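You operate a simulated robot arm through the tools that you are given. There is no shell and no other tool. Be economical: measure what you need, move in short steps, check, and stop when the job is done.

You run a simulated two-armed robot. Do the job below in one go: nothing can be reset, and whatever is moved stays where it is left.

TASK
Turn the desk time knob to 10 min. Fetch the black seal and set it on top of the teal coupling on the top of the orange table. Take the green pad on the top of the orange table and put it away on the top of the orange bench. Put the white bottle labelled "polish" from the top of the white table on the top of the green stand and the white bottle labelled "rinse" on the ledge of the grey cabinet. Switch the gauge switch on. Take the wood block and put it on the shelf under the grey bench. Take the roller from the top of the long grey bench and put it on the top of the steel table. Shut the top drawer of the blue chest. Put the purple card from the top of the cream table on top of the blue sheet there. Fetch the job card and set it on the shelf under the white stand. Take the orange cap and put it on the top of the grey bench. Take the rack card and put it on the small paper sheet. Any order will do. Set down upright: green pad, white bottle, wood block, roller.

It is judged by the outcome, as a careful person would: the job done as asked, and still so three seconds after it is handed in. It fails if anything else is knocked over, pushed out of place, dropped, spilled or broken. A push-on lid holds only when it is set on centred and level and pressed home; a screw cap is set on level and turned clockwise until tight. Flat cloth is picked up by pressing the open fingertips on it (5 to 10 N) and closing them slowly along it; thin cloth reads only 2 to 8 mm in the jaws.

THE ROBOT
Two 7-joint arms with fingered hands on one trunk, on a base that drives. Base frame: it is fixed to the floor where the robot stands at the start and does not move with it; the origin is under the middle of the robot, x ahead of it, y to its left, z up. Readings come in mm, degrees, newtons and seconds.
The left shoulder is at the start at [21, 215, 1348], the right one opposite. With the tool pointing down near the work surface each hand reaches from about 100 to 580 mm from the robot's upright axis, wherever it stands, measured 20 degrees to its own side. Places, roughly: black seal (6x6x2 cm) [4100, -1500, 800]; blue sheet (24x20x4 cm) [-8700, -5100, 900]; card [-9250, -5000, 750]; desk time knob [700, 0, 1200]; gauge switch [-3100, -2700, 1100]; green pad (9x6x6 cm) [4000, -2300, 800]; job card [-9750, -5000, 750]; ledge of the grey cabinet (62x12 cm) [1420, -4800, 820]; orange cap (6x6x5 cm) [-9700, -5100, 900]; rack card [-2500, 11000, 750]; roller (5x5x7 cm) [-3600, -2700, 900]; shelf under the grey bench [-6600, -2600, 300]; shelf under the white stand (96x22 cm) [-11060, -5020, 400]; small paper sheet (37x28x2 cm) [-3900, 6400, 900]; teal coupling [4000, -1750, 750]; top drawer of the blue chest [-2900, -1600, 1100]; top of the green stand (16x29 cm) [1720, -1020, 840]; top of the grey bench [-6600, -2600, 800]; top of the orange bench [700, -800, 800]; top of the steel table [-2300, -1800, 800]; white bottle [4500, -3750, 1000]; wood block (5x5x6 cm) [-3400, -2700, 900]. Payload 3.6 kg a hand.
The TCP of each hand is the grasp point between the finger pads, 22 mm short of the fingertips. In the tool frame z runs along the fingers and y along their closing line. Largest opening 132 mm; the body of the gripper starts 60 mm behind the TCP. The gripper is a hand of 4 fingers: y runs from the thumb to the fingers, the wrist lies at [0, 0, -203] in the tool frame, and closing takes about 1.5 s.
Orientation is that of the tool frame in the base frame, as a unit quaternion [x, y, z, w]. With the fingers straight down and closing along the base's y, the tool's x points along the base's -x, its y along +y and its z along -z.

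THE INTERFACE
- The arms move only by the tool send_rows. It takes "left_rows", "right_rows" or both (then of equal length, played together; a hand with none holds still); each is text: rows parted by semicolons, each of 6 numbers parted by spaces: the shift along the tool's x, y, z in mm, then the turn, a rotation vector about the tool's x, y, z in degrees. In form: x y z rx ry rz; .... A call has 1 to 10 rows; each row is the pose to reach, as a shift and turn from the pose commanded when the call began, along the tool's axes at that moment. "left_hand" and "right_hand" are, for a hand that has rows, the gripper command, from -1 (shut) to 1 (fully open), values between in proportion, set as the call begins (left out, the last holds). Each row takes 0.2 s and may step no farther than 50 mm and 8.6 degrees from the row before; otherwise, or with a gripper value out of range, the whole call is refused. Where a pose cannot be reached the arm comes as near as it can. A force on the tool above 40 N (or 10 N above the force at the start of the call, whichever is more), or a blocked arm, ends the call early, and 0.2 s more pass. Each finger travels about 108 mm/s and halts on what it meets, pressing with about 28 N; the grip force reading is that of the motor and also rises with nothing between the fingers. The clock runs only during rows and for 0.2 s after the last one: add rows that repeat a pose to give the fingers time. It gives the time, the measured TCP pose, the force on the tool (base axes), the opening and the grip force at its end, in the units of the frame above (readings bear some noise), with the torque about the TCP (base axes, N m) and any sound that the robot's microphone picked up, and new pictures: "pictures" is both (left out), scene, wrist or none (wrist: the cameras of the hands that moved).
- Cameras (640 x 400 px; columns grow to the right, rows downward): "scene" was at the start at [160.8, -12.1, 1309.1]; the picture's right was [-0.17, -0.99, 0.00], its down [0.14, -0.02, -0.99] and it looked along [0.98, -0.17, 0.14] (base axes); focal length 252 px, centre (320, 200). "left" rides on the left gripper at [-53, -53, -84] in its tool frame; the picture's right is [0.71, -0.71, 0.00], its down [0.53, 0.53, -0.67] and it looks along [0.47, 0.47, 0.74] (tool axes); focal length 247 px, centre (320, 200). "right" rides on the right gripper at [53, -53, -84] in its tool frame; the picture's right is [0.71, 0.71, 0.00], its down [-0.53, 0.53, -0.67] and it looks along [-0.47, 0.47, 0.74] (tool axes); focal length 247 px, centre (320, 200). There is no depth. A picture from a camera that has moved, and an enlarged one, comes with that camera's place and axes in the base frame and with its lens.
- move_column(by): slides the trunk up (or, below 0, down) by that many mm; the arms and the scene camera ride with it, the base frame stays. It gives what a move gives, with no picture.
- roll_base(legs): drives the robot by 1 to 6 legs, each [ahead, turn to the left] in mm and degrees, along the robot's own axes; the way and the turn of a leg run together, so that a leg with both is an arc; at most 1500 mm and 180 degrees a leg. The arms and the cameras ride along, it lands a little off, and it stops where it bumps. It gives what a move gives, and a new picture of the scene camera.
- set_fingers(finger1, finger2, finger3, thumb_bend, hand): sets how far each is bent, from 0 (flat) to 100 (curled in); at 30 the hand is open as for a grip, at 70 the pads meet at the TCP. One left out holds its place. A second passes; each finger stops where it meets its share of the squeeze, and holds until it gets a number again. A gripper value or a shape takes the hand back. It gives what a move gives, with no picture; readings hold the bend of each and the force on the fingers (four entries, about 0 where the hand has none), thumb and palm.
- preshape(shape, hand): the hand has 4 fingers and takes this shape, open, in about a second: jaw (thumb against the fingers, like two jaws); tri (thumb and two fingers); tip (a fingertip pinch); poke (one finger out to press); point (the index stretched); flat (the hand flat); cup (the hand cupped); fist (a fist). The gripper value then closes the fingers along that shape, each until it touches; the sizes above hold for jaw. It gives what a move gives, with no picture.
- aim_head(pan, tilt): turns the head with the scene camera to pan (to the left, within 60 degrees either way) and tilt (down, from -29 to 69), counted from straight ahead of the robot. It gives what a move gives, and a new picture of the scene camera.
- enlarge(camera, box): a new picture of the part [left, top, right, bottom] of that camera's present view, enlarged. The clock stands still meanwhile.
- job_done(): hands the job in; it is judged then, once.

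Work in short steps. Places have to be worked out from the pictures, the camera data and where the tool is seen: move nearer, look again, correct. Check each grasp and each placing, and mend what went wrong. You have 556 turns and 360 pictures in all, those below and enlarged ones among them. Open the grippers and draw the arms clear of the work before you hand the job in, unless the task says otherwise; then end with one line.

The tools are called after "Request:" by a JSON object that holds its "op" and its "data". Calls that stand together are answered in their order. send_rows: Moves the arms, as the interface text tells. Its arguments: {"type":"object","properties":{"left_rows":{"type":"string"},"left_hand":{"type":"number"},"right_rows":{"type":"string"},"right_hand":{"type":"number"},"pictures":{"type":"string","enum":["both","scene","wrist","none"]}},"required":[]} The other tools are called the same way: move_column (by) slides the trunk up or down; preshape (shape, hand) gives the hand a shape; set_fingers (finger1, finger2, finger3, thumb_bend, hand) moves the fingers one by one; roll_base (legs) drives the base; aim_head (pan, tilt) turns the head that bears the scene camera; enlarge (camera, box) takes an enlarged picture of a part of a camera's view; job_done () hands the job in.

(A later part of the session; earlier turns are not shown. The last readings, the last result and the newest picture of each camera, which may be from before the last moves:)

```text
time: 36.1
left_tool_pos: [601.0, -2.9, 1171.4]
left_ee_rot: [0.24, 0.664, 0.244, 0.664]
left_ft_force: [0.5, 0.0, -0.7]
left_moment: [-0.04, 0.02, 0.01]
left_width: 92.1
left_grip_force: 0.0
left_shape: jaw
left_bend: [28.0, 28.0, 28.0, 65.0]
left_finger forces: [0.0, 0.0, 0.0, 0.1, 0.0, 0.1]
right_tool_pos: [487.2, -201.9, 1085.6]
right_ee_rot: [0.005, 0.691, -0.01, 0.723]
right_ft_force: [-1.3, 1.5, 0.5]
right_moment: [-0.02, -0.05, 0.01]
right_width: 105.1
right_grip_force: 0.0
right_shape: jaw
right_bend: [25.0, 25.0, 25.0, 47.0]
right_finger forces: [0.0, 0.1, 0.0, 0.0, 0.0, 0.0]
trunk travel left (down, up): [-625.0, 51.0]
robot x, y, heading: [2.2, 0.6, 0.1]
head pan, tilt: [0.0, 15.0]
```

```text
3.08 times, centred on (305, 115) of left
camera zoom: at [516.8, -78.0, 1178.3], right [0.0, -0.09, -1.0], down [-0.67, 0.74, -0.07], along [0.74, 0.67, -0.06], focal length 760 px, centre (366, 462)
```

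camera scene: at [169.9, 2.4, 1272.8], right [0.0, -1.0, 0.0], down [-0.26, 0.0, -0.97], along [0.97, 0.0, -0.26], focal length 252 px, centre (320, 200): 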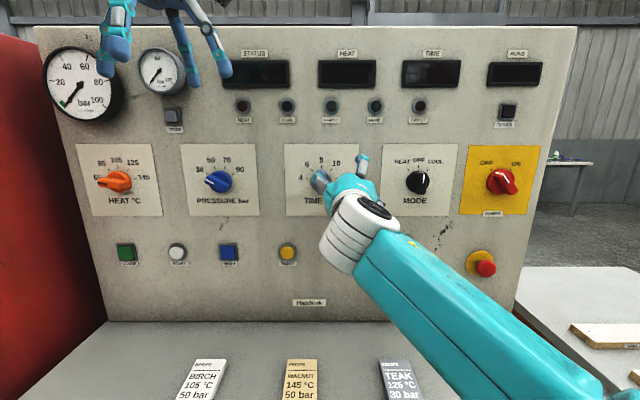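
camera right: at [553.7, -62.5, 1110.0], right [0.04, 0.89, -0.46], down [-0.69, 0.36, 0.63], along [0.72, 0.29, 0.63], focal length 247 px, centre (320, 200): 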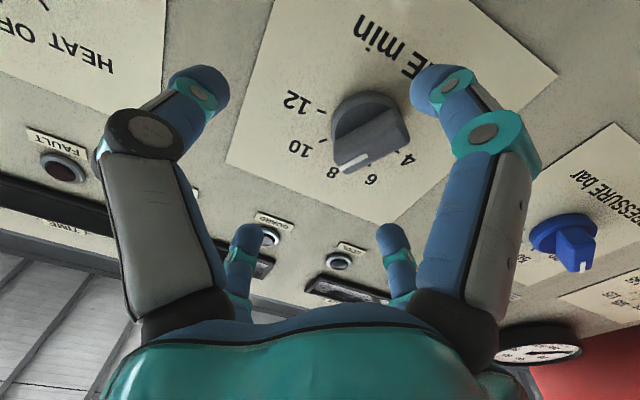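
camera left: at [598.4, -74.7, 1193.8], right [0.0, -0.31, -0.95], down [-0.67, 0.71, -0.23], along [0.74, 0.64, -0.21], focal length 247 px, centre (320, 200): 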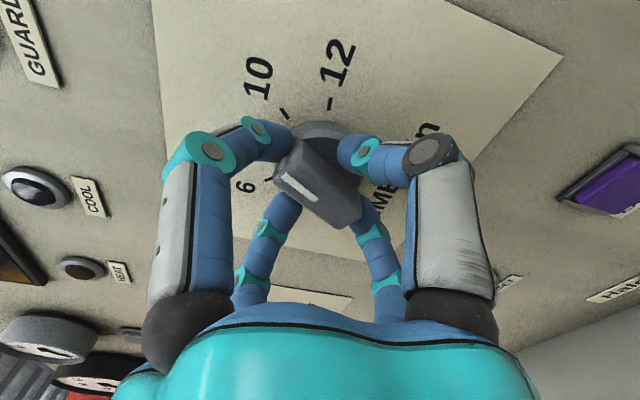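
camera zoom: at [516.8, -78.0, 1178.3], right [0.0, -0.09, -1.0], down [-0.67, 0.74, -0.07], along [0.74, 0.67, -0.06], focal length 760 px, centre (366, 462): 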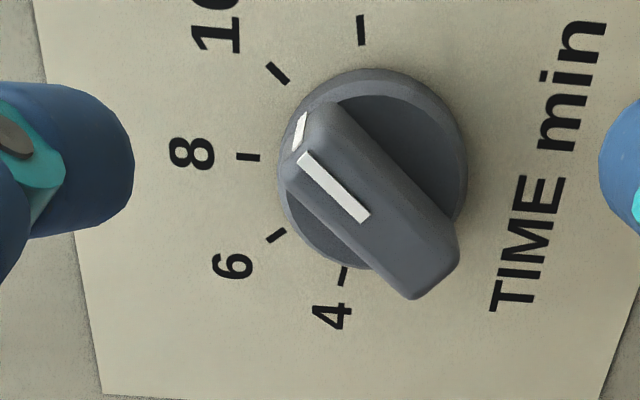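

Pointer reads about 38–39°, on the 10 tick: the knob is done. Now I back the base off and fold both hands to pointing down.

Request:
{"op": "roll_base", "data": {"legs": [[-350, 0]]}}

Request:
{"op": "send_rows", "data": {"left_rows": "0 0 0 0 0 -8; 0 0 0 0 0 -16; 0 0 0 0 0 -24; 0 0 0 0 0 -32; 0 0 0 0 0 -40", "right_rows": "0 0 0 0 8 0; 0 0 0 0 16 0; 0 0 0 0 24 0; 0 0 0 0 32 0; 0 0 0 0 40 0", "pictures": "none"}}

```text
time: 38.4
left_tool_pos: [247.6, -5.4, 1171.6]
left_ee_rot: [0.243, 0.664, 0.24, 0.665]
left_ft_force: [0.0, 0.0, -0.2]
left_moment: [0.04, 0.01, 0.02]
left_width: 91.8
left_grip_force: 0.0
left_shape: jaw
left_bend: [28.0, 28.0, 28.0, 65.0]
left_finger forces: [0.0, 0.1, 0.0, 0.1, 0.0, 0.0]
right_tool_pos: [131.9, -203.8, 1084.8]
right_ee_rot: [0.007, 0.691, -0.013, 0.723]
right_ft_force: [0.4, 0.1, 0.7]
right_moment: [-0.03, 0.0, -0.01]
right_width: 105.3
right_grip_force: 0.1
right_shape: jaw
right_bend: [25.0, 25.0, 25.0, 47.0]
right_finger forces: [0.0, 0.1, 0.0, 0.0, 0.1, 0.1]
trunk travel left (down, up): [-625.0, 51.0]
robot x, y, heading: [-353.1, 2.6, -0.2]
head pan, tilt: [0.0, 15.0]
camera scene: at [-185.6, 1.7, 1272.9], right [0.0, -1.0, 0.0], down [-0.26, 0.0, -0.97], along [0.97, 0.0, -0.26], focal length 252 px, centre (320, 200)
```

scene: 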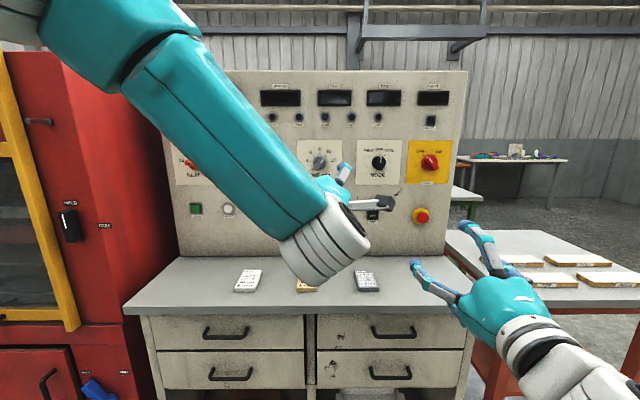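

```text
time: 39.6
left_tool_pos: [247.7, -6.3, 1171.2]
left_ee_rot: [-0.001, 0.707, -0.001, 0.707]
left_ft_force: [-0.3, 0.0, 0.0]
left_moment: [-0.01, -0.01, -0.01]
left_width: 92.4
left_grip_force: 0.1
left_shape: jaw
left_bend: [28.0, 28.0, 28.0, 65.0]
left_finger forces: [0.1, 0.1, 0.1, 0.0, 0.0, 0.0]
right_tool_pos: [134.1, -204.4, 1086.3]
right_ee_rot: [0.01, 0.897, -0.009, 0.441]
right_ft_force: [-0.3, -0.3, 0.0]
right_moment: [0.01, -0.01, 0.02]
right_width: 105.5
right_grip_force: 0.0
right_shape: jaw
right_bend: [25.0, 25.0, 25.0, 47.0]
right_finger forces: [0.1, 0.0, 0.1, 0.0, 0.0, 0.1]
trunk travel left (down, up): [-625.0, 51.0]
robot x, y, heading: [-352.6, 1.5, -0.3]
head pan, tilt: [0.0, 15.0]
```

I complete folding: both hands to point down beside each other in front.

Request:
{"op": "send_rows", "data": {"left_rows": "-3 21 -22 0 8.5 0; -6 42 -44 0 17 0; -9 62 -66 0 25.5 0; -12 83 -88 0 34 0; -15 104 -110 0 42.5 0; -18 125 -132 0 51 0; -21 146 -154 0 59.5 0; -24 166 -176 0 68 0; -27 187 -198 0 76.5 0; -30 208 -220 0 85 0", "right_rows": "-3 0 -15 0 5.2 0; -5 0 -31 0 10.5 0; -8 0 -46 0 15.7 0; -10 0 -61 0 21 0; -13 0 -77 0 26.2 0; -15 0 -92 0 31.4 0; -18 0 -107 0 36.7 0; -20 0 -123 0 41.9 0; -23 0 -138 0 47.2 0; -26 0 -153 0 52.4 0", "pictures": "none", "left_hand": 1, "right_hand": 1}}

Request:
{"op": "aim_head", "data": {"pan": -60, "tilt": 10}}

```text
time: 41.8
left_tool_pos: [29.7, 202.1, 1202.6]
left_ee_rot: [0.002, 0.999, -0.001, 0.043]
left_ft_force: [-0.2, -0.4, 0.2]
left_moment: [-0.03, -0.02, 0.0]
left_width: 131.5
left_grip_force: 0.0
left_shape: jaw
left_bend: [30.0, 30.0, 30.0, 30.0]
left_finger forces: [0.0, 0.0, 0.0, 0.0, 0.0, 0.1]
right_tool_pos: [26.4, -200.8, 1200.3]
right_ee_rot: [0.013, 1.0, -0.004, 0.001]
right_ft_force: [-0.9, 0.0, 0.5]
right_moment: [-0.03, 0.02, 0.02]
right_width: 131.9
right_grip_force: 0.1
right_shape: jaw
right_bend: [30.0, 30.0, 30.0, 30.0]
right_finger forces: [0.0, 0.0, 0.0, 0.1, 0.1, 0.0]
trunk travel left (down, up): [-625.0, 51.0]
robot x, y, heading: [-353.9, -2.6, -0.3]
head pan, tilt: [0.0, 15.0]
```

```text
time: 43.1
left_tool_pos: [28.8, 202.6, 1202.2]
left_ee_rot: [0.001, 0.999, -0.001, 0.043]
left_ft_force: [-0.6, 0.7, 0.1]
left_moment: [0.03, -0.02, 0.03]
left_width: 131.9
left_grip_force: 0.1
left_shape: jaw
left_bend: [30.0, 30.0, 30.0, 30.0]
left_finger forces: [0.1, 0.0, 0.0, 0.0, 0.0, 0.0]
right_tool_pos: [27.2, -202.3, 1199.7]
right_ee_rot: [0.012, 1.0, -0.003, 0.001]
right_ft_force: [-0.2, -0.5, -0.3]
right_moment: [0.01, 0.01, 0.01]
right_width: 132.0
right_grip_force: 0.1
right_shape: jaw
right_bend: [30.0, 30.0, 30.0, 30.0]
right_finger forces: [0.0, 0.0, 0.0, 0.0, 0.0, 0.0]
trunk travel left (down, up): [-625.0, 51.0]
robot x, y, heading: [-351.6, -0.5, -0.2]
head pan, tilt: [-60.0, 10.0]
camera scene: at [-231.6, -78.5, 1280.9], right [-0.87, -0.5, 0.0], down [-0.09, 0.15, -0.98], along [0.49, -0.85, -0.17], focal length 252 px, centre (320, 200)
```

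scene: 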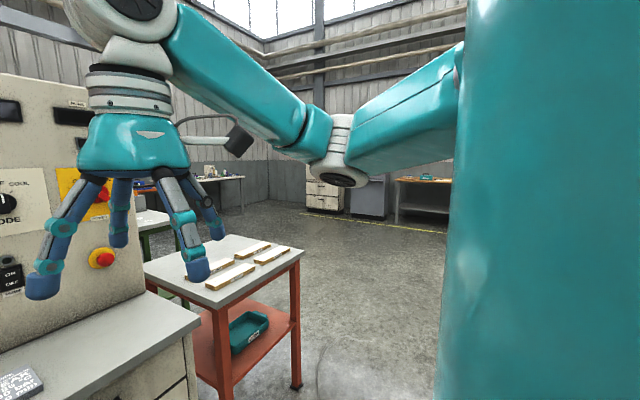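

The orange bench stands right of the console, with open floor to the south. I turn the robot right 65° and look around.

Request:
{"op": "roll_base", "data": {"legs": [[-250, 0], [0, -70]]}}

Request:
{"op": "aim_head", "data": {"pan": 0, "tilt": 5}}

```text
time: 47.5
left_tool_pos: [-245.3, -245.0, 1202.5]
left_ee_rot: [0.513, 0.857, -0.021, 0.038]
left_ft_force: [-0.1, 0.0, -1.3]
left_moment: [0.0, -0.05, -0.01]
left_width: 131.9
left_grip_force: 0.0
left_shape: jaw
left_bend: [30.0, 30.0, 30.0, 30.0]
left_finger forces: [0.0, 0.1, 0.0, 0.1, 0.0, 0.1]
right_tool_pos: [-602.4, -433.6, 1200.0]
right_ee_rot: [0.522, 0.853, -0.003, 0.0]
right_ft_force: [-0.6, 0.3, -0.3]
right_moment: [0.03, -0.02, -0.01]
right_width: 132.1
right_grip_force: 0.0
right_shape: jaw
right_bend: [30.0, 30.0, 30.0, 30.0]
right_finger forces: [0.1, 0.0, 0.1, 0.0, 0.0, 0.1]
trunk travel left (down, up): [-625.0, 51.0]
robot x, y, heading: [-560.6, 22.3, -63.8]
head pan, tilt: [-60.0, 10.0]
stopped in leg 2: the robot was blocked; the commanded pose is now the measured one
camera scene: at [-583.4, -122.3, 1280.6], right [-0.83, 0.56, 0.0], down [0.1, 0.15, -0.98], along [-0.55, -0.82, -0.18], focal length 252 px, centre (320, 200)
```

scene: 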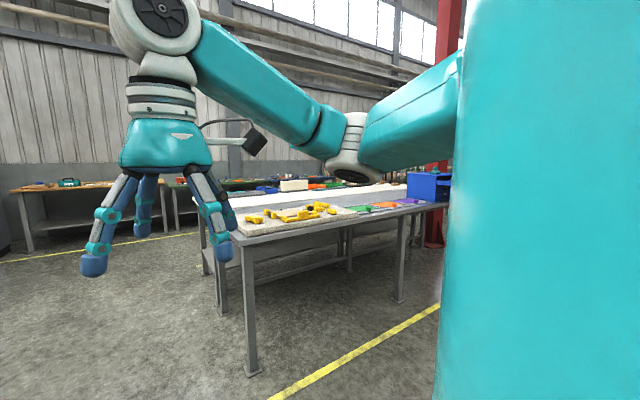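

```text
time: 48.8
left_tool_pos: [-242.3, -242.9, 1202.0]
left_ee_rot: [0.511, 0.858, -0.022, 0.037]
left_ft_force: [0.3, 0.5, -0.3]
left_moment: [-0.05, 0.02, -0.02]
left_width: 131.9
left_grip_force: 0.1
left_shape: jaw
left_bend: [30.0, 30.0, 30.0, 30.0]
left_finger forces: [0.0, 0.0, 0.1, 0.0, 0.0, 0.0]
right_tool_pos: [-599.3, -431.8, 1200.1]
right_ee_rot: [0.521, 0.853, -0.004, 0.0]
right_ft_force: [-0.3, 0.8, -0.7]
right_moment: [-0.01, 0.02, 0.0]
right_width: 132.0
right_grip_force: 0.2
right_shape: jaw
right_bend: [30.0, 30.0, 30.0, 30.0]
right_finger forces: [0.0, 0.0, 0.0, 0.1, 0.0, 0.0]
trunk travel left (down, up): [-625.0, 51.0]
robot x, y, heading: [-559.5, 24.3, -64.1]
head pan, tilt: [0.0, 5.0]
camera scene: at [-488.8, -125.6, 1288.9], right [-0.9, -0.44, 0.0], down [-0.04, 0.08, -1.0], along [0.44, -0.89, -0.09], focal length 252 px, centre (320, 200)
```

scene: 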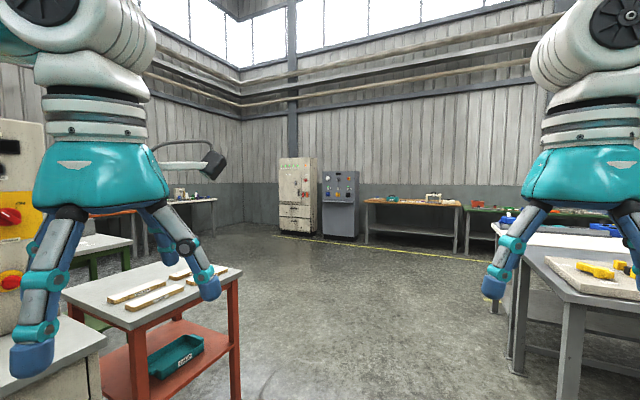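

Something bumped as it turned at −64°; floor ahead is clear between the orange bench and the table on the right. I drive on in steps.

Request:
{"op": "roll_base", "data": {"legs": [[300, 0], [0, -12], [1500, 0], [0, 75]]}}

```text
time: 61.1
left_tool_pos: [357.6, -1624.4, 1203.5]
left_ee_rot: [0.111, 0.993, -0.006, 0.044]
left_ft_force: [0.1, -0.2, 0.2]
left_moment: [-0.04, 0.04, -0.01]
left_width: 132.0
left_grip_force: 0.0
left_shape: jaw
left_bend: [30.0, 30.0, 30.0, 30.0]
left_finger forces: [0.0, 0.0, 0.0, 0.1, 0.0, 0.1]
right_tool_pos: [264.0, -2018.8, 1200.9]
right_ee_rot: [0.123, 0.992, -0.005, 0.001]
right_ft_force: [0.2, 0.3, -0.9]
right_moment: [-0.05, 0.04, 0.02]
right_width: 132.1
right_grip_force: 0.0
right_shape: jaw
right_bend: [30.0, 30.0, 30.0, 30.0]
right_finger forces: [0.0, 0.0, 0.0, 0.1, 0.0, 0.0]
trunk travel left (down, up): [-625.0, 51.0]
robot x, y, heading: [-68.6, -1739.9, -13.0]
head pan, tilt: [0.0, 5.0]
stopped in leg 4: the robot was blocked; the commanded pose is now the measured one
camera scene: at [95.7, -1770.3, 1288.8], right [-0.22, -0.97, 0.0], down [-0.09, 0.02, -1.0], along [0.97, -0.22, -0.09], focal length 252 px, centre (320, 200)
```

scene: 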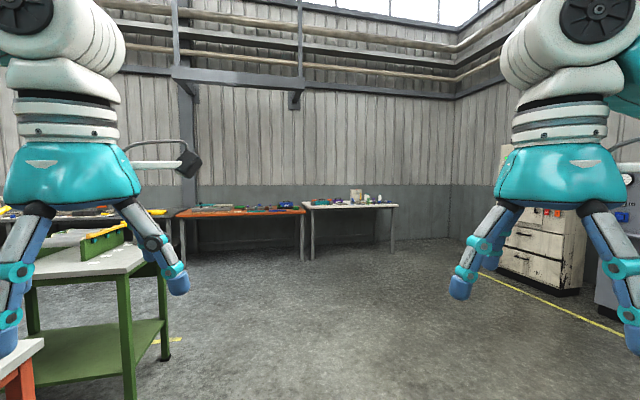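

Blocked slightly again (probably the base near the orange bench), at heading −13°. The way ahead is clear; I drive 1500 and then turn toward the orange table in the back.

Request:
{"op": "roll_base", "data": {"legs": [[1500, 0], [0, 13], [900, 0]]}}

```text
time: 73.5
left_tool_pos: [2636.8, -1803.3, 1203.4]
left_ee_rot: [-0.023, 0.999, 0.001, 0.044]
left_ft_force: [1.0, -0.3, 0.6]
left_moment: [0.01, -0.02, -0.01]
left_width: 132.0
left_grip_force: 0.1
left_shape: jaw
left_bend: [30.0, 30.0, 30.0, 30.0]
left_finger forces: [0.1, 0.1, 0.1, 0.2, 0.1, 0.1]
right_tool_pos: [2652.0, -2206.0, 1201.3]
right_ee_rot: [-0.01, 1.0, -0.005, 0.001]
right_ft_force: [0.2, 0.9, 0.6]
right_moment: [0.02, 0.0, -0.01]
right_width: 131.9
right_grip_force: 0.1
right_shape: jaw
right_bend: [30.0, 30.0, 30.0, 30.0]
right_finger forces: [0.0, 0.0, 0.0, 0.1, 0.1, 0.0]
trunk travel left (down, up): [-625.0, 51.0]
robot x, y, heading: [2257.8, -2021.6, 2.7]
head pan, tilt: [0.0, 5.0]
camera scene: at [2424.1, -2013.0, 1288.9], right [0.04, -1.0, 0.0], down [-0.09, 0.0, -1.0], along [1.0, 0.04, -0.09], focal length 252 px, centre (320, 200)
```

scene: 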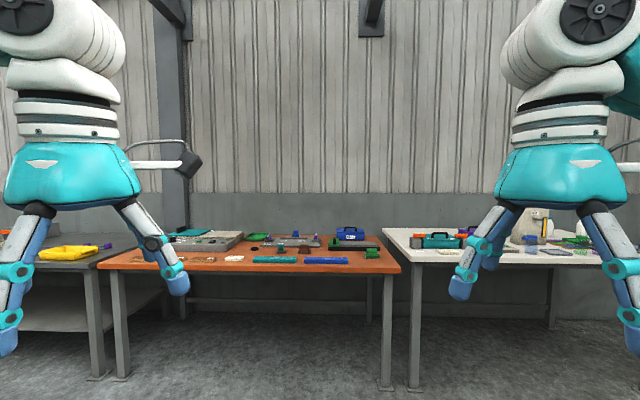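

The orange table is ahead with its front edge near x≈3860. I drive to about (3400,-1700) facing it and tilt the head down.

Request:
{"op": "roll_base", "data": {"legs": [[0, 12.4], [1190, 0], [0, -15]]}}

Request:
{"op": "aim_head", "data": {"pan": 0, "tilt": 35}}

```text
time: 81.3
left_tool_pos: [3800.8, -1516.3, 1205.3]
left_ee_rot: [0.001, 0.999, 0.0, 0.044]
left_ft_force: [-0.6, 0.2, 0.1]
left_moment: [0.03, -0.01, 0.0]
left_width: 131.7
left_grip_force: 0.0
left_shape: jaw
left_bend: [30.0, 30.0, 30.0, 30.0]
left_finger forces: [0.1, 0.1, 0.0, 0.1, 0.0, 0.0]
right_tool_pos: [3798.2, -1922.4, 1201.6]
right_ee_rot: [0.012, 1.0, -0.004, 0.002]
right_ft_force: [0.1, -0.2, -0.4]
right_moment: [0.02, -0.03, 0.04]
right_width: 131.8
right_grip_force: 0.0
right_shape: jaw
right_bend: [30.0, 30.0, 30.0, 30.0]
right_finger forces: [0.1, 0.1, 0.1, 0.0, 0.0, 0.0]
trunk travel left (down, up): [-625.0, 51.0]
robot x, y, heading: [3408.8, -1708.6, -0.4]
head pan, tilt: [0.0, 5.0]
camera scene: at [3579.1, -1707.3, 1289.1], right [0.0, -1.0, 0.0], down [-0.09, 0.0, -1.0], along [1.0, 0.0, -0.09], focal length 252 px, centre (320, 200)
```

scene: 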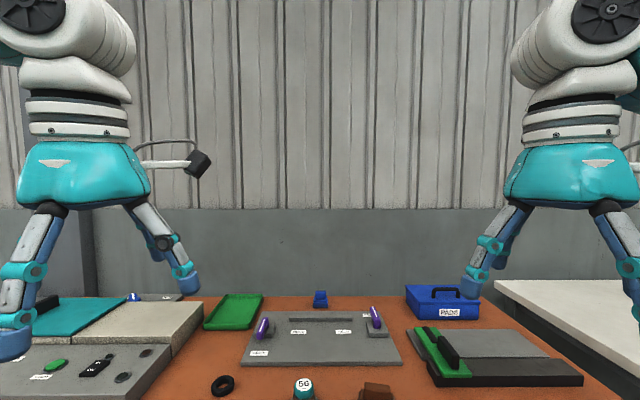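

```text
time: 82.2
left_tool_pos: [3801.6, -1516.1, 1204.4]
left_ee_rot: [0.0, 0.999, 0.0, 0.044]
left_ft_force: [0.3, -0.2, -0.3]
left_moment: [0.0, 0.01, 0.01]
left_width: 131.7
left_grip_force: 0.1
left_shape: jaw
left_bend: [30.0, 30.0, 30.0, 30.0]
left_finger forces: [0.0, 0.0, 0.0, 0.0, 0.0, 0.1]
right_tool_pos: [3799.2, -1920.4, 1201.8]
right_ee_rot: [0.013, 1.0, -0.004, 0.002]
right_ft_force: [0.1, 0.2, -0.4]
right_moment: [0.02, -0.01, 0.0]
right_width: 132.1
right_grip_force: 0.0
right_shape: jaw
right_bend: [30.0, 30.0, 30.0, 30.0]
right_finger forces: [0.0, 0.0, 0.0, 0.0, 0.0, 0.1]
trunk travel left (down, up): [-625.0, 51.0]
robot x, y, heading: [3414.2, -1707.3, -0.2]
head pan, tilt: [0.0, 35.0]
camera scene: at [3575.9, -1706.9, 1240.8], right [0.0, -1.0, 0.0], down [-0.57, 0.0, -0.82], along [0.82, 0.0, -0.57], focal length 252 px, centre (320, 200)
```

scene: 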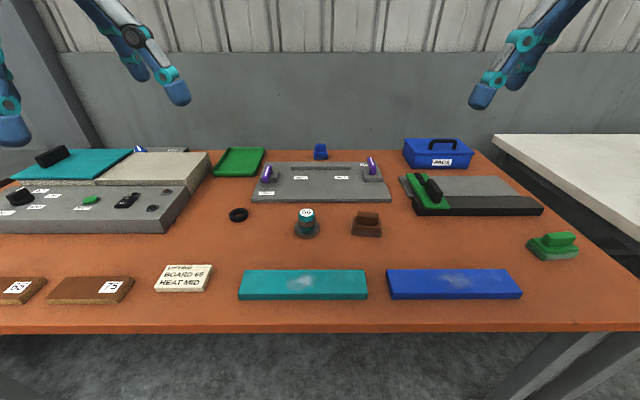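

Seen: black seal ring at px (238,214), teal coupling on its base at (307,223), green pad at (553,245). I look straight down to see how far the base stands from the table.

Request:
{"op": "aim_head", "data": {"pan": 0, "tilt": 69}}

```text
time: 83.2
left_tool_pos: [3802.2, -1517.3, 1203.9]
left_ee_rot: [0.001, 0.999, -0.001, 0.044]
left_ft_force: [0.5, -0.6, -0.1]
left_moment: [0.03, 0.02, 0.0]
left_width: 132.2
left_grip_force: 0.0
left_shape: jaw
left_bend: [30.0, 30.0, 30.0, 30.0]
left_finger forces: [0.0, 0.0, 0.0, 0.0, 0.0, 0.0]
right_tool_pos: [3799.0, -1921.2, 1202.6]
right_ee_rot: [0.012, 1.0, -0.004, 0.001]
right_ft_force: [-0.9, 1.2, -1.0]
right_moment: [-0.01, 0.0, -0.02]
right_width: 132.2
right_grip_force: 0.1
right_shape: jaw
right_bend: [30.0, 30.0, 30.0, 30.0]
right_finger forces: [0.0, 0.0, 0.0, 0.0, 0.1, 0.0]
trunk travel left (down, up): [-625.0, 51.0]
robot x, y, heading: [3414.0, -1709.4, -0.2]
head pan, tilt: [0.0, 68.8]
camera scene: at [3544.0, -1707.1, 1197.1], right [0.0, -1.0, 0.0], down [-0.93, 0.0, -0.36], along [0.36, 0.0, -0.93], focal length 252 px, centre (320, 200)
```

scene: 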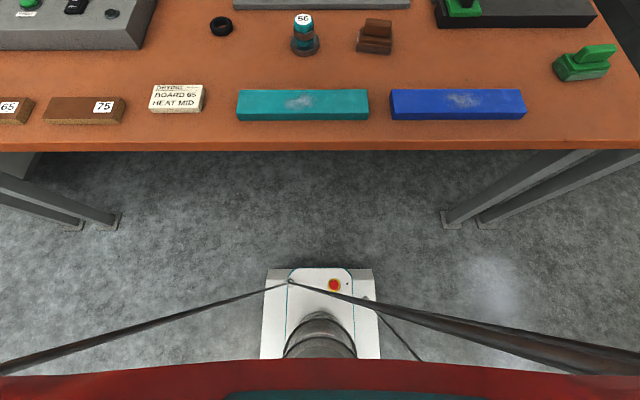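

The base is low and fits under the open table; torso clearance allows about 250 mm more. I drive ahead 250 and look again.

Request:
{"op": "roll_base", "data": {"legs": [[250, 0]]}}

```text
time: 85.1
left_tool_pos: [4053.7, -1516.1, 1203.9]
left_ee_rot: [0.0, 0.999, -0.001, 0.044]
left_ft_force: [0.0, -0.3, -0.8]
left_moment: [0.02, 0.0, 0.02]
left_width: 132.1
left_grip_force: 0.2
left_shape: jaw
left_bend: [30.0, 30.0, 30.0, 30.0]
left_finger forces: [0.0, 0.0, 0.1, 0.0, 0.0, 0.0]
right_tool_pos: [4050.2, -1921.3, 1201.1]
right_ee_rot: [0.013, 1.0, -0.005, 0.0]
right_ft_force: [0.5, 0.7, -0.4]
right_moment: [-0.01, 0.01, -0.02]
right_width: 131.9
right_grip_force: 0.0
right_shape: jaw
right_bend: [30.0, 30.0, 30.0, 30.0]
right_finger forces: [0.1, 0.0, 0.0, 0.0, 0.1, 0.0]
trunk travel left (down, up): [-625.0, 51.0]
robot x, y, heading: [3668.3, -1708.5, -0.1]
head pan, tilt: [0.0, 68.8]
camera scene: at [3795.6, -1707.6, 1197.0], right [0.0, -1.0, 0.0], down [-0.93, 0.0, -0.36], along [0.36, 0.0, -0.93], focal length 252 px, centre (320, 200)
```

scene: 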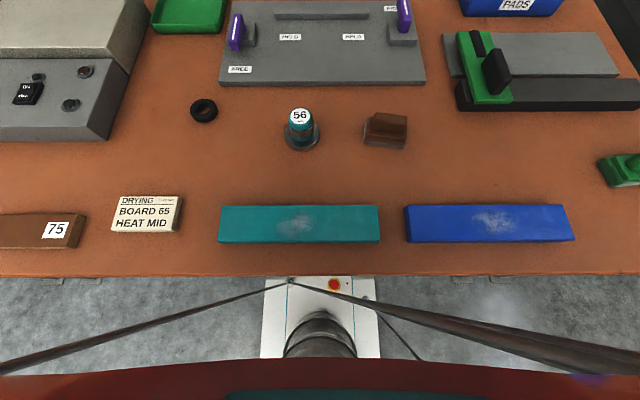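

Triangulated: coupling top (4092,-1673,839), seal (4155,-1469,~780). I zoom in on the two.

Request:
{"op": "enlarge", "data": {"camera": "scene", "box": [180, 70, 340, 170]}}

```text
4.00 times, centred on (260, 120) of scene
camera zoom: at [3795.6, -1707.6, 1197.0], right [0.0, -1.0, 0.0], down [-0.93, 0.0, -0.36], along [0.36, 0.0, -0.93], focal length 1007 px, centre (560, 520)
```

zoom: 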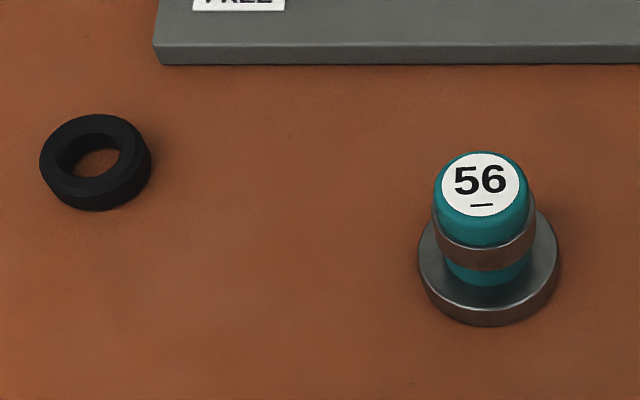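

The ring is about 56 mm across, the coupling top 43 mm. I bring the open left hand above the ring.

Request:
{"op": "send_rows", "data": {"left_rows": "-9 6 44 0 1 0; -18 12 88 0 2 0; -26 18 132 0 3 0; -35 24 176 0 4 0; -44 29 220 0 5 0; -53 35 264 0 5 0; -62 41 307 0 5 0; -71 47 351 0 5 0; -71 47 351 0 5 0", "left_hand": 0.5, "pictures": "both"}}

```text
time: 87.1
left_tool_pos: [4153.4, -1473.0, 860.3]
left_ee_rot: [0.001, 1.0, 0.0, 0.0]
left_ft_force: [0.0, 0.5, -0.4]
left_moment: [0.01, 0.0, -0.01]
left_width: 99.3
left_grip_force: 0.0
left_shape: jaw
left_bend: [26.0, 26.0, 26.0, 56.0]
left_finger forces: [0.0, 0.1, 0.0, 0.0, 0.0, 0.0]
right_tool_pos: [4050.7, -1921.0, 1202.4]
right_ee_rot: [0.012, 1.0, -0.005, 0.002]
right_ft_force: [-0.4, -0.9, 0.5]
right_moment: [0.0, 0.01, 0.01]
right_width: 132.1
right_grip_force: 0.0
right_shape: jaw
right_bend: [30.0, 30.0, 30.0, 30.0]
right_finger forces: [0.1, 0.0, 0.0, 0.0, 0.1, 0.1]
trunk travel left (down, up): [-625.0, 51.0]
robot x, y, heading: [3660.8, -1712.9, -0.1]
head pan, tilt: [0.0, 68.8]
camera scene: at [3794.5, -1707.4, 1197.1], right [0.0, -1.0, 0.0], down [-0.93, 0.0, -0.36], along [0.36, 0.0, -0.93], focal length 252 px, centre (320, 200)
camera left: at [4206.0, -1525.3, 944.2], right [-0.71, -0.71, 0.0], down [-0.53, 0.53, 0.67], along [-0.47, 0.47, -0.74], focal length 247 px, centre (320, 200)
```

scene: 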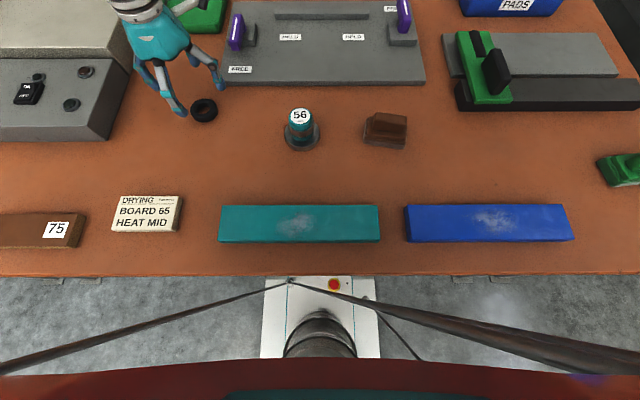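
left: 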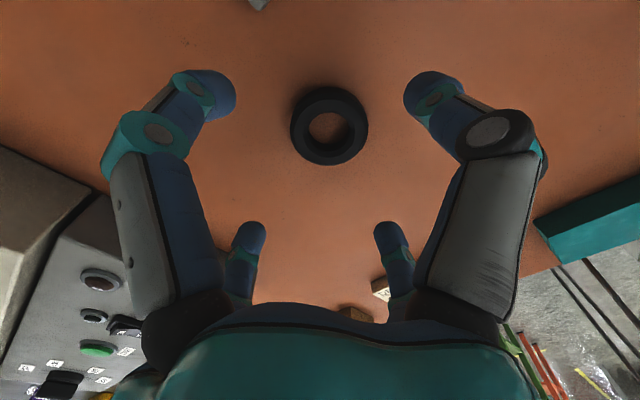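

The seal shows at about (4143,-1472). I shift 10 mm nearer and lower to z≈793.

Request:
{"op": "send_rows", "data": {"left_rows": "10 1 33 0 0 0; 10 1 67 0 0 0; 10 1 67 0 0 0", "pictures": "wrist"}}

```text
time: 87.9
left_tool_pos: [4149.5, -1471.4, 800.6]
left_ee_rot: [0.001, 1.0, 0.0, 0.006]
left_ft_force: [-5.2, 0.1, 20.0]
left_moment: [0.24, 0.39, 0.08]
left_width: 99.3
left_grip_force: 0.1
left_shape: jaw
left_bend: [26.0, 23.0, 20.0, 56.0]
left_finger forces: [3.8, 6.8, 7.2, 0.1, 3.3, 0.1]
right_tool_pos: [4047.8, -1921.2, 1203.5]
right_ee_rot: [0.012, 1.0, -0.004, 0.002]
right_ft_force: [0.0, -0.4, 0.4]
right_moment: [0.0, -0.03, 0.0]
right_width: 132.0
right_grip_force: 0.0
right_shape: jaw
right_bend: [30.0, 30.0, 30.0, 30.0]
right_finger forces: [0.0, 0.0, 0.0, 0.0, 0.0, 0.0]
trunk travel left (down, up): [-625.0, 51.0]
robot x, y, heading: [3659.8, -1707.2, -0.2]
head pan, tilt: [0.0, 68.8]
stopped in row 3 (left hand): the force on the tool passed its limit at 47 N (the readings are from after the stop); the commanded pose is now the measured one
camera left: at [4201.6, -1523.8, 886.0], right [-0.71, -0.71, -0.01], down [-0.53, 0.53, 0.66], along [-0.46, 0.47, -0.75], focal length 247 px, centre (320, 200)
```

left: 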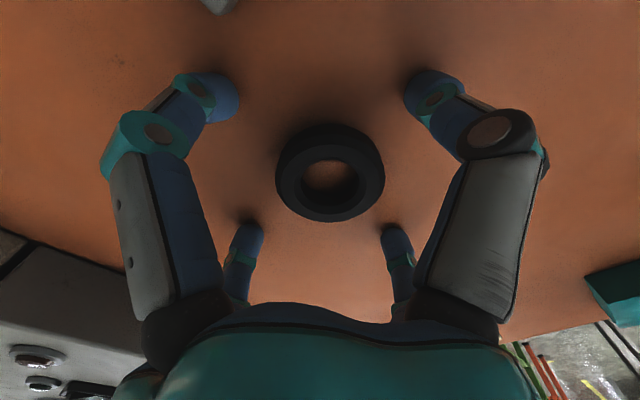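

The fingertips touched the table at TCP z≈800 (tabletop ≈777). I lift 3 mm, centre by 6 mm and close on the ring.

Request:
{"op": "send_rows", "data": {"left_rows": "0 -6 -3 0 0 0; 0 -6 -3 0 0 0", "pictures": "none"}}

Request:
{"op": "send_rows", "data": {"left_rows": "0 0 0 0 0 0; 0 0 0 0 0 0; 0 0 0 0 0 0; 0 0 0 0 0 0; 0 0 0 0 0 0; 0 0 0 0 0 0; 0 0 0 0 0 0", "left_hand": -1, "pictures": "wrist"}}

```text
time: 88.5
left_tool_pos: [4148.8, -1476.0, 801.4]
left_ee_rot: [0.0, 1.0, 0.001, 0.005]
left_ft_force: [0.0, 4.1, 11.3]
left_moment: [0.02, 0.34, -0.12]
left_width: 99.3
left_grip_force: 0.1
left_shape: jaw
left_bend: [26.0, 24.0, 22.0, 54.0]
left_finger forces: [0.3, 2.5, 5.6, 0.0, 3.0, 0.1]
right_tool_pos: [4049.4, -1923.3, 1203.6]
right_ee_rot: [0.012, 1.0, -0.005, 0.002]
right_ft_force: [0.7, 0.6, -0.2]
right_moment: [-0.02, 0.0, 0.01]
right_width: 131.9
right_grip_force: 0.1
right_shape: jaw
right_bend: [30.0, 30.0, 30.0, 30.0]
right_finger forces: [0.1, 0.0, 0.0, 0.1, 0.1, 0.0]
trunk travel left (down, up): [-625.0, 51.0]
robot x, y, heading: [3663.5, -1709.2, 0.0]
head pan, tilt: [0.0, 68.8]
```

```text
time: 90.1
left_tool_pos: [4149.3, -1476.7, 802.0]
left_ee_rot: [0.0, 1.0, 0.001, 0.004]
left_ft_force: [-1.0, -0.5, 2.2]
left_moment: [-0.05, 0.09, 0.04]
left_width: 50.4
left_grip_force: 28.1
left_shape: jaw
left_bend: [81.0, 81.0, 81.0, 68.0]
left_finger forces: [24.3, 24.2, 27.9, 0.0, 24.9, 0.0]
right_tool_pos: [4049.8, -1921.6, 1202.9]
right_ee_rot: [0.012, 1.0, -0.005, 0.001]
right_ft_force: [-0.3, 1.9, 0.1]
right_moment: [-0.03, 0.02, -0.02]
right_width: 132.1
right_grip_force: 0.1
right_shape: jaw
right_bend: [30.0, 30.0, 30.0, 30.0]
right_finger forces: [0.1, 0.1, 0.1, 0.0, 0.0, 0.0]
trunk travel left (down, up): [-625.0, 51.0]
robot x, y, heading: [3661.6, -1711.5, -0.2]
head pan, tilt: [0.0, 68.8]
camera left: at [4200.8, -1528.9, 886.0], right [-0.71, -0.71, -0.01], down [-0.53, 0.53, 0.66], along [-0.46, 0.47, -0.75], focal length 247 px, centre (320, 200)
```

left: 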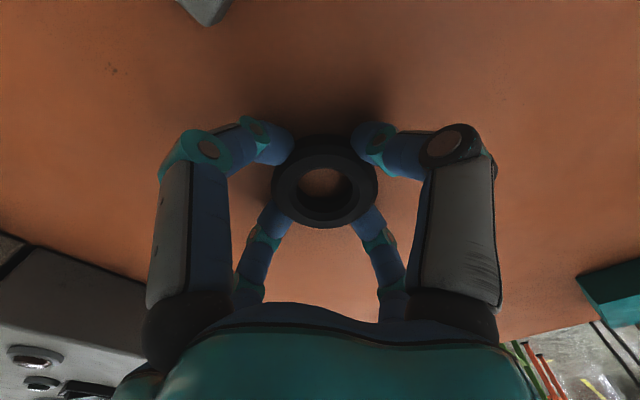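

The ring is held centred. I lift and carry it above the coupling.

Request:
{"op": "send_rows", "data": {"left_rows": "0 0 -40 0 0 0; 0 0 -80 0 0 0; 5 -15 -118 0 0 0; 16 -60 -118 0 0 0; 28 -105 -118 0 0 0; 42 -150 -118 0 0 0; 57 -195 -118 0 0 0; 57 -195 -118 0 0 0", "pictures": "both"}}

```text
time: 91.9
left_tool_pos: [4091.4, -1669.4, 918.0]
left_ee_rot: [0.0, 1.0, 0.001, 0.005]
left_ft_force: [-0.1, 0.8, 0.0]
left_moment: [0.02, -0.01, 0.0]
left_width: 49.7
left_grip_force: 28.0
left_shape: jaw
left_bend: [81.0, 81.0, 81.0, 68.0]
left_finger forces: [24.1, 24.1, 26.0, 0.0, 24.4, 0.1]
right_tool_pos: [4049.9, -1921.7, 1203.2]
right_ee_rot: [0.013, 1.0, -0.004, 0.002]
right_ft_force: [0.3, -0.3, -0.1]
right_moment: [0.01, -0.01, -0.02]
right_width: 132.2
right_grip_force: 0.1
right_shape: jaw
right_bend: [30.0, 30.0, 30.0, 30.0]
right_finger forces: [0.0, 0.0, 0.0, 0.0, 0.0, 0.0]
trunk travel left (down, up): [-625.0, 51.0]
robot x, y, heading: [3661.7, -1706.8, -0.0]
head pan, tilt: [0.0, 68.8]
camera scene: at [3794.9, -1706.9, 1197.1], right [0.0, -1.0, 0.0], down [-0.93, 0.0, -0.36], along [0.36, 0.0, -0.93], focal length 252 px, centre (320, 200)
camera left: at [4142.4, -1722.5, 1002.1], right [-0.71, -0.71, -0.01], down [-0.53, 0.53, 0.66], along [-0.46, 0.47, -0.75], focal length 247 px, centre (320, 200)
```

scene: 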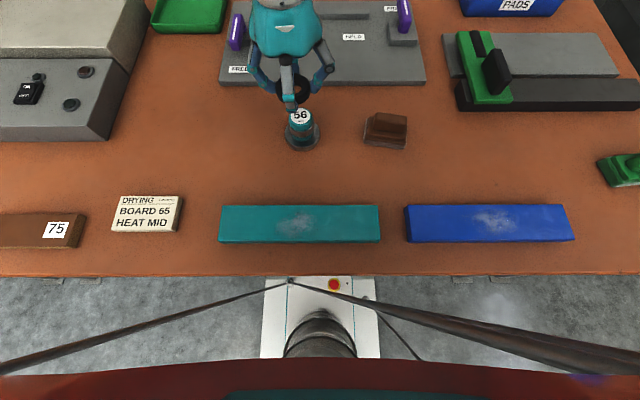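
left: 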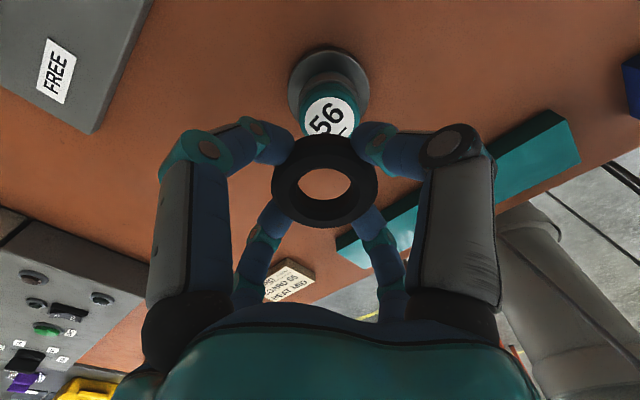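

Comparing ring and coupling in the wrist view, the ring needs (+3,-9) mm. I shift and lower to about 12 mm above the top.

Request:
{"op": "send_rows", "data": {"left_rows": "-3 -9 0 0 0 0; -3 -9 38 0 0 0; -3 -9 38 0 0 0", "pictures": "wrist"}}

Request:
{"op": "enlarge", "data": {"camera": "scene", "box": [240, 50, 370, 170]}}

```text
time: 92.7
left_tool_pos: [4092.8, -1680.4, 881.6]
left_ee_rot: [0.001, 1.0, 0.001, 0.006]
left_ft_force: [-0.6, 0.5, -0.8]
left_moment: [-0.02, -0.01, 0.01]
left_width: 49.9
left_grip_force: 28.0
left_shape: jaw
left_bend: [81.0, 81.0, 81.0, 68.0]
left_finger forces: [24.0, 24.0, 26.0, 0.0, 24.4, 0.1]
right_tool_pos: [4049.3, -1921.7, 1202.7]
right_ee_rot: [0.011, 1.0, -0.005, 0.003]
right_ft_force: [-0.4, -0.4, 0.6]
right_moment: [0.01, -0.02, -0.01]
right_width: 131.9
right_grip_force: 0.1
right_shape: jaw
right_bend: [30.0, 30.0, 30.0, 30.0]
right_finger forces: [0.0, 0.0, 0.0, 0.0, 0.0, 0.1]
trunk travel left (down, up): [-625.0, 51.0]
robot x, y, heading: [3660.0, -1709.3, 0.0]
head pan, tilt: [0.0, 68.8]
camera left: at [4144.8, -1732.4, 965.5], right [-0.71, -0.71, -0.01], down [-0.53, 0.53, 0.66], along [-0.46, 0.47, -0.75], focal length 247 px, centre (320, 200)
```

left: 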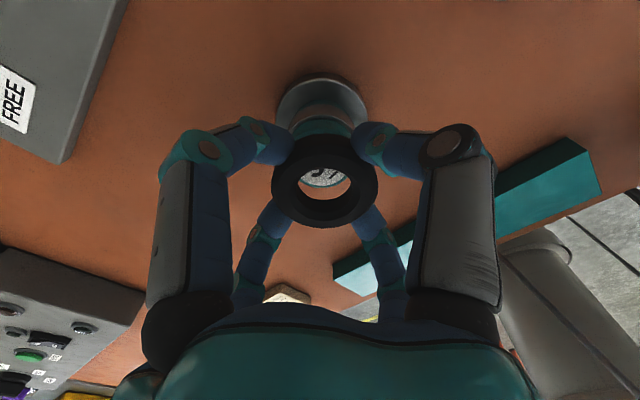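

```text
3.33 times, centred on (305, 110) of scene
camera zoom: at [3794.8, -1707.5, 1197.1], right [0.0, -1.0, 0.0], down [-0.93, 0.0, -0.36], along [0.36, 0.0, -0.93], focal length 839 px, centre (370, 500)
```

zoom: 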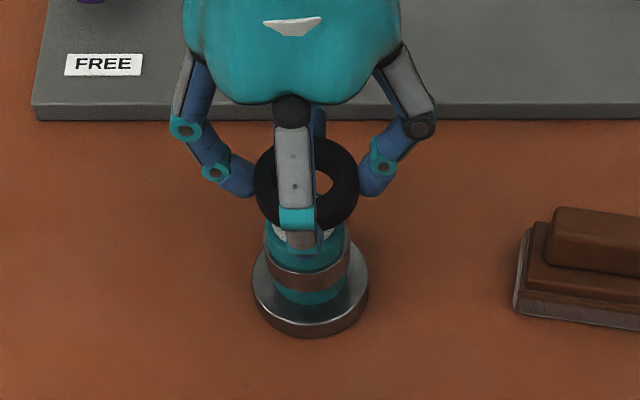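

Ring and coupling agree within about 3 mm. I lower gently in small steps and watch the force.

Request:
{"op": "send_rows", "data": {"left_rows": "-1 0 4 0 0 0; -1 0 8 0 0 0; -1 0 11 0 0 0; -1 0 11 0 0 0", "pictures": "none"}}

```text
time: 93.7
left_tool_pos: [4095.0, -1679.9, 868.6]
left_ee_rot: [0.0, 1.0, 0.0, 0.005]
left_ft_force: [0.8, -0.4, -0.8]
left_moment: [-0.04, 0.03, -0.02]
left_width: 49.4
left_grip_force: 27.8
left_shape: jaw
left_bend: [81.0, 81.0, 81.0, 68.0]
left_finger forces: [24.2, 24.0, 26.1, 0.0, 24.4, 0.1]
right_tool_pos: [4050.3, -1921.2, 1202.1]
right_ee_rot: [0.012, 1.0, -0.004, 0.001]
right_ft_force: [-0.4, -0.3, -0.2]
right_moment: [0.0, 0.03, -0.01]
right_width: 132.3
right_grip_force: 0.0
right_shape: jaw
right_bend: [30.0, 30.0, 30.0, 30.0]
right_finger forces: [0.0, 0.1, 0.0, 0.0, 0.0, 0.0]
trunk travel left (down, up): [-625.0, 51.0]
robot x, y, heading: [3665.4, -1707.9, -0.0]
head pan, tilt: [0.0, 68.8]
```

Request:
{"op": "send_rows", "data": {"left_rows": "0 0 3 0 0 0; 0 0 5 0 0 0; 0 0 5 0 0 0", "pictures": "wrist"}}

```text
time: 94.5
left_tool_pos: [4093.7, -1678.4, 864.2]
left_ee_rot: [0.001, 1.0, 0.0, 0.005]
left_ft_force: [-0.2, -0.4, 0.3]
left_moment: [0.06, 0.02, 0.01]
left_width: 49.8
left_grip_force: 27.7
left_shape: jaw
left_bend: [81.0, 81.0, 81.0, 68.0]
left_finger forces: [24.1, 24.1, 26.1, 0.0, 24.5, 0.0]
right_tool_pos: [4051.0, -1922.3, 1202.8]
right_ee_rot: [0.012, 1.0, -0.004, 0.003]
right_ft_force: [0.1, -0.1, -0.1]
right_moment: [0.03, 0.01, 0.01]
right_width: 131.8
right_grip_force: 0.1
right_shape: jaw
right_bend: [30.0, 30.0, 30.0, 30.0]
right_finger forces: [0.0, 0.0, 0.0, 0.0, 0.1, 0.1]
trunk travel left (down, up): [-625.0, 51.0]
robot x, y, heading: [3662.0, -1711.1, -0.1]
head pan, tilt: [0.0, 68.8]
camera left: at [4146.1, -1733.2, 949.3], right [-0.71, -0.71, -0.01], down [-0.53, 0.53, 0.66], along [-0.46, 0.47, -0.75], focal length 247 px, centre (320, 200)
```

left: 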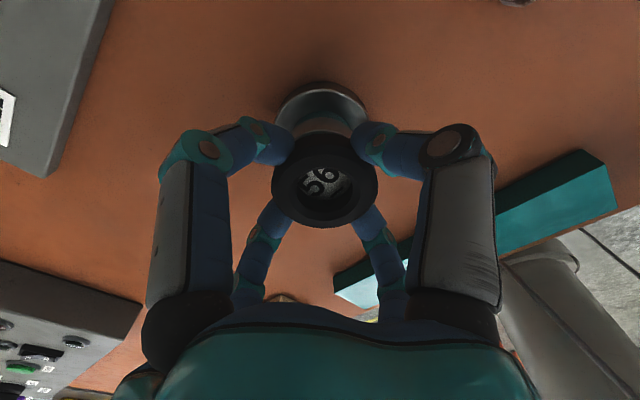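

The label shows centred through the ring's hole. I lower further until it touches.

Request:
{"op": "send_rows", "data": {"left_rows": "0 0 2 0 0 0; 0 0 4 0 0 0; 0 0 4 0 0 0", "pictures": "none"}}

```text
time: 95.3
left_tool_pos: [4095.4, -1682.0, 862.5]
left_ee_rot: [-0.001, 1.0, -0.001, 0.006]
left_ft_force: [-0.1, 1.8, 18.7]
left_moment: [-0.06, 0.1, -0.04]
left_width: 49.9
left_grip_force: 28.5
left_shape: jaw
left_bend: [81.0, 81.0, 81.0, 68.0]
left_finger forces: [24.8, 25.3, 26.7, 0.0, 24.9, 0.0]
right_tool_pos: [4048.7, -1920.8, 1203.3]
right_ee_rot: [0.012, 1.0, -0.005, 0.003]
right_ft_force: [0.7, 0.6, 0.0]
right_moment: [0.0, 0.02, 0.03]
right_width: 132.1
right_grip_force: 0.1
right_shape: jaw
right_bend: [30.0, 30.0, 30.0, 30.0]
right_finger forces: [0.0, 0.1, 0.0, 0.0, 0.0, 0.0]
trunk travel left (down, up): [-625.0, 51.0]
robot x, y, heading: [3662.5, -1708.6, -0.2]
head pan, tilt: [0.0, 68.8]
```

Contact at 19 N. I ease up 1 mm, open and lift away.

Request:
{"op": "send_rows", "data": {"left_rows": "0 0 -1 0 0 0; 0 0 -1 0 0 0; 0 0 -1 0 0 0; 0 0 -1 0 0 0; 0 0 -1 0 0 0; 0 0 -40 0 0 0; 0 0 -85 0 0 0; 0 60 -110 0 0 0", "left_hand": 0.2, "pictures": "none"}}

Request:
{"op": "enlarge", "data": {"camera": "scene", "box": [240, 50, 370, 170]}}

```text
refused: row 8 steps farther than a row can; nothing moved
```

```text
3.33 times, centred on (305, 110) of scene
camera zoom: at [3793.4, -1707.4, 1197.4], right [0.0, -1.0, 0.0], down [-0.93, 0.0, -0.36], along [0.36, 0.0, -0.93], focal length 839 px, centre (370, 500)
```

zoom: 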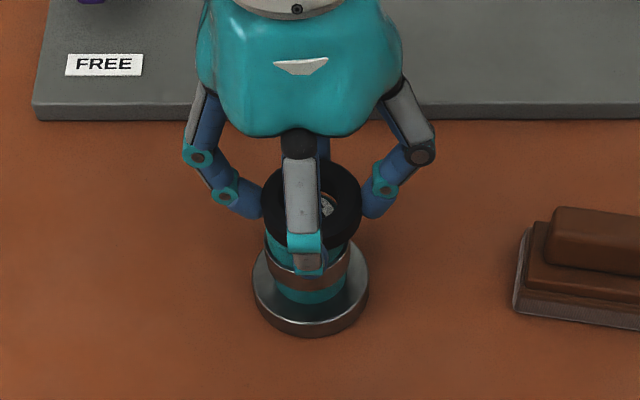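

The last row was too long; the view shows the ring centred. I resend.

Request:
{"op": "send_rows", "data": {"left_rows": "0 0 -1 0 0 0; 0 0 -1 0 0 0; 0 0 -1 0 0 0; 0 0 -1 0 0 0; 0 0 -1 0 0 0; 0 0 -40 0 0 0; 0 0 -85 0 0 0; 0 40 -110 0 0 0", "left_hand": 0.2, "pictures": "none"}}

Request:
{"op": "enlarge", "data": {"camera": "scene", "box": [240, 50, 370, 170]}}

```text
time: 97.1
left_tool_pos: [4093.9, -1638.6, 974.4]
left_ee_rot: [0.0, 1.0, -0.002, 0.005]
left_ft_force: [0.0, 0.2, -0.2]
left_moment: [-0.05, 0.04, 0.02]
left_width: 78.8
left_grip_force: 0.0
left_shape: jaw
left_bend: [32.0, 32.0, 32.0, 70.0]
left_finger forces: [0.1, 0.0, 0.1, 0.0, 0.0, 0.0]
right_tool_pos: [4049.1, -1920.2, 1203.5]
right_ee_rot: [0.011, 1.0, -0.005, 0.002]
right_ft_force: [-0.1, -0.6, 0.2]
right_moment: [-0.03, -0.03, 0.03]
right_width: 132.1
right_grip_force: 0.1
right_shape: jaw
right_bend: [30.0, 30.0, 30.0, 30.0]
right_finger forces: [0.0, 0.1, 0.0, 0.0, 0.0, 0.0]
trunk travel left (down, up): [-625.0, 51.0]
robot x, y, heading: [3660.4, -1709.0, 0.0]
head pan, tilt: [0.0, 68.8]
```

```text
3.33 times, centred on (305, 110) of scene
camera zoom: at [3794.6, -1705.8, 1197.1], right [0.0, -1.0, 0.0], down [-0.93, 0.0, -0.36], along [0.36, 0.0, -0.93], focal length 839 px, centre (370, 500)
```

zoom: 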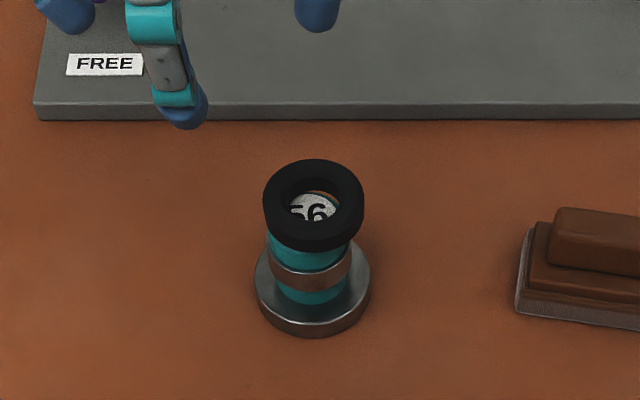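

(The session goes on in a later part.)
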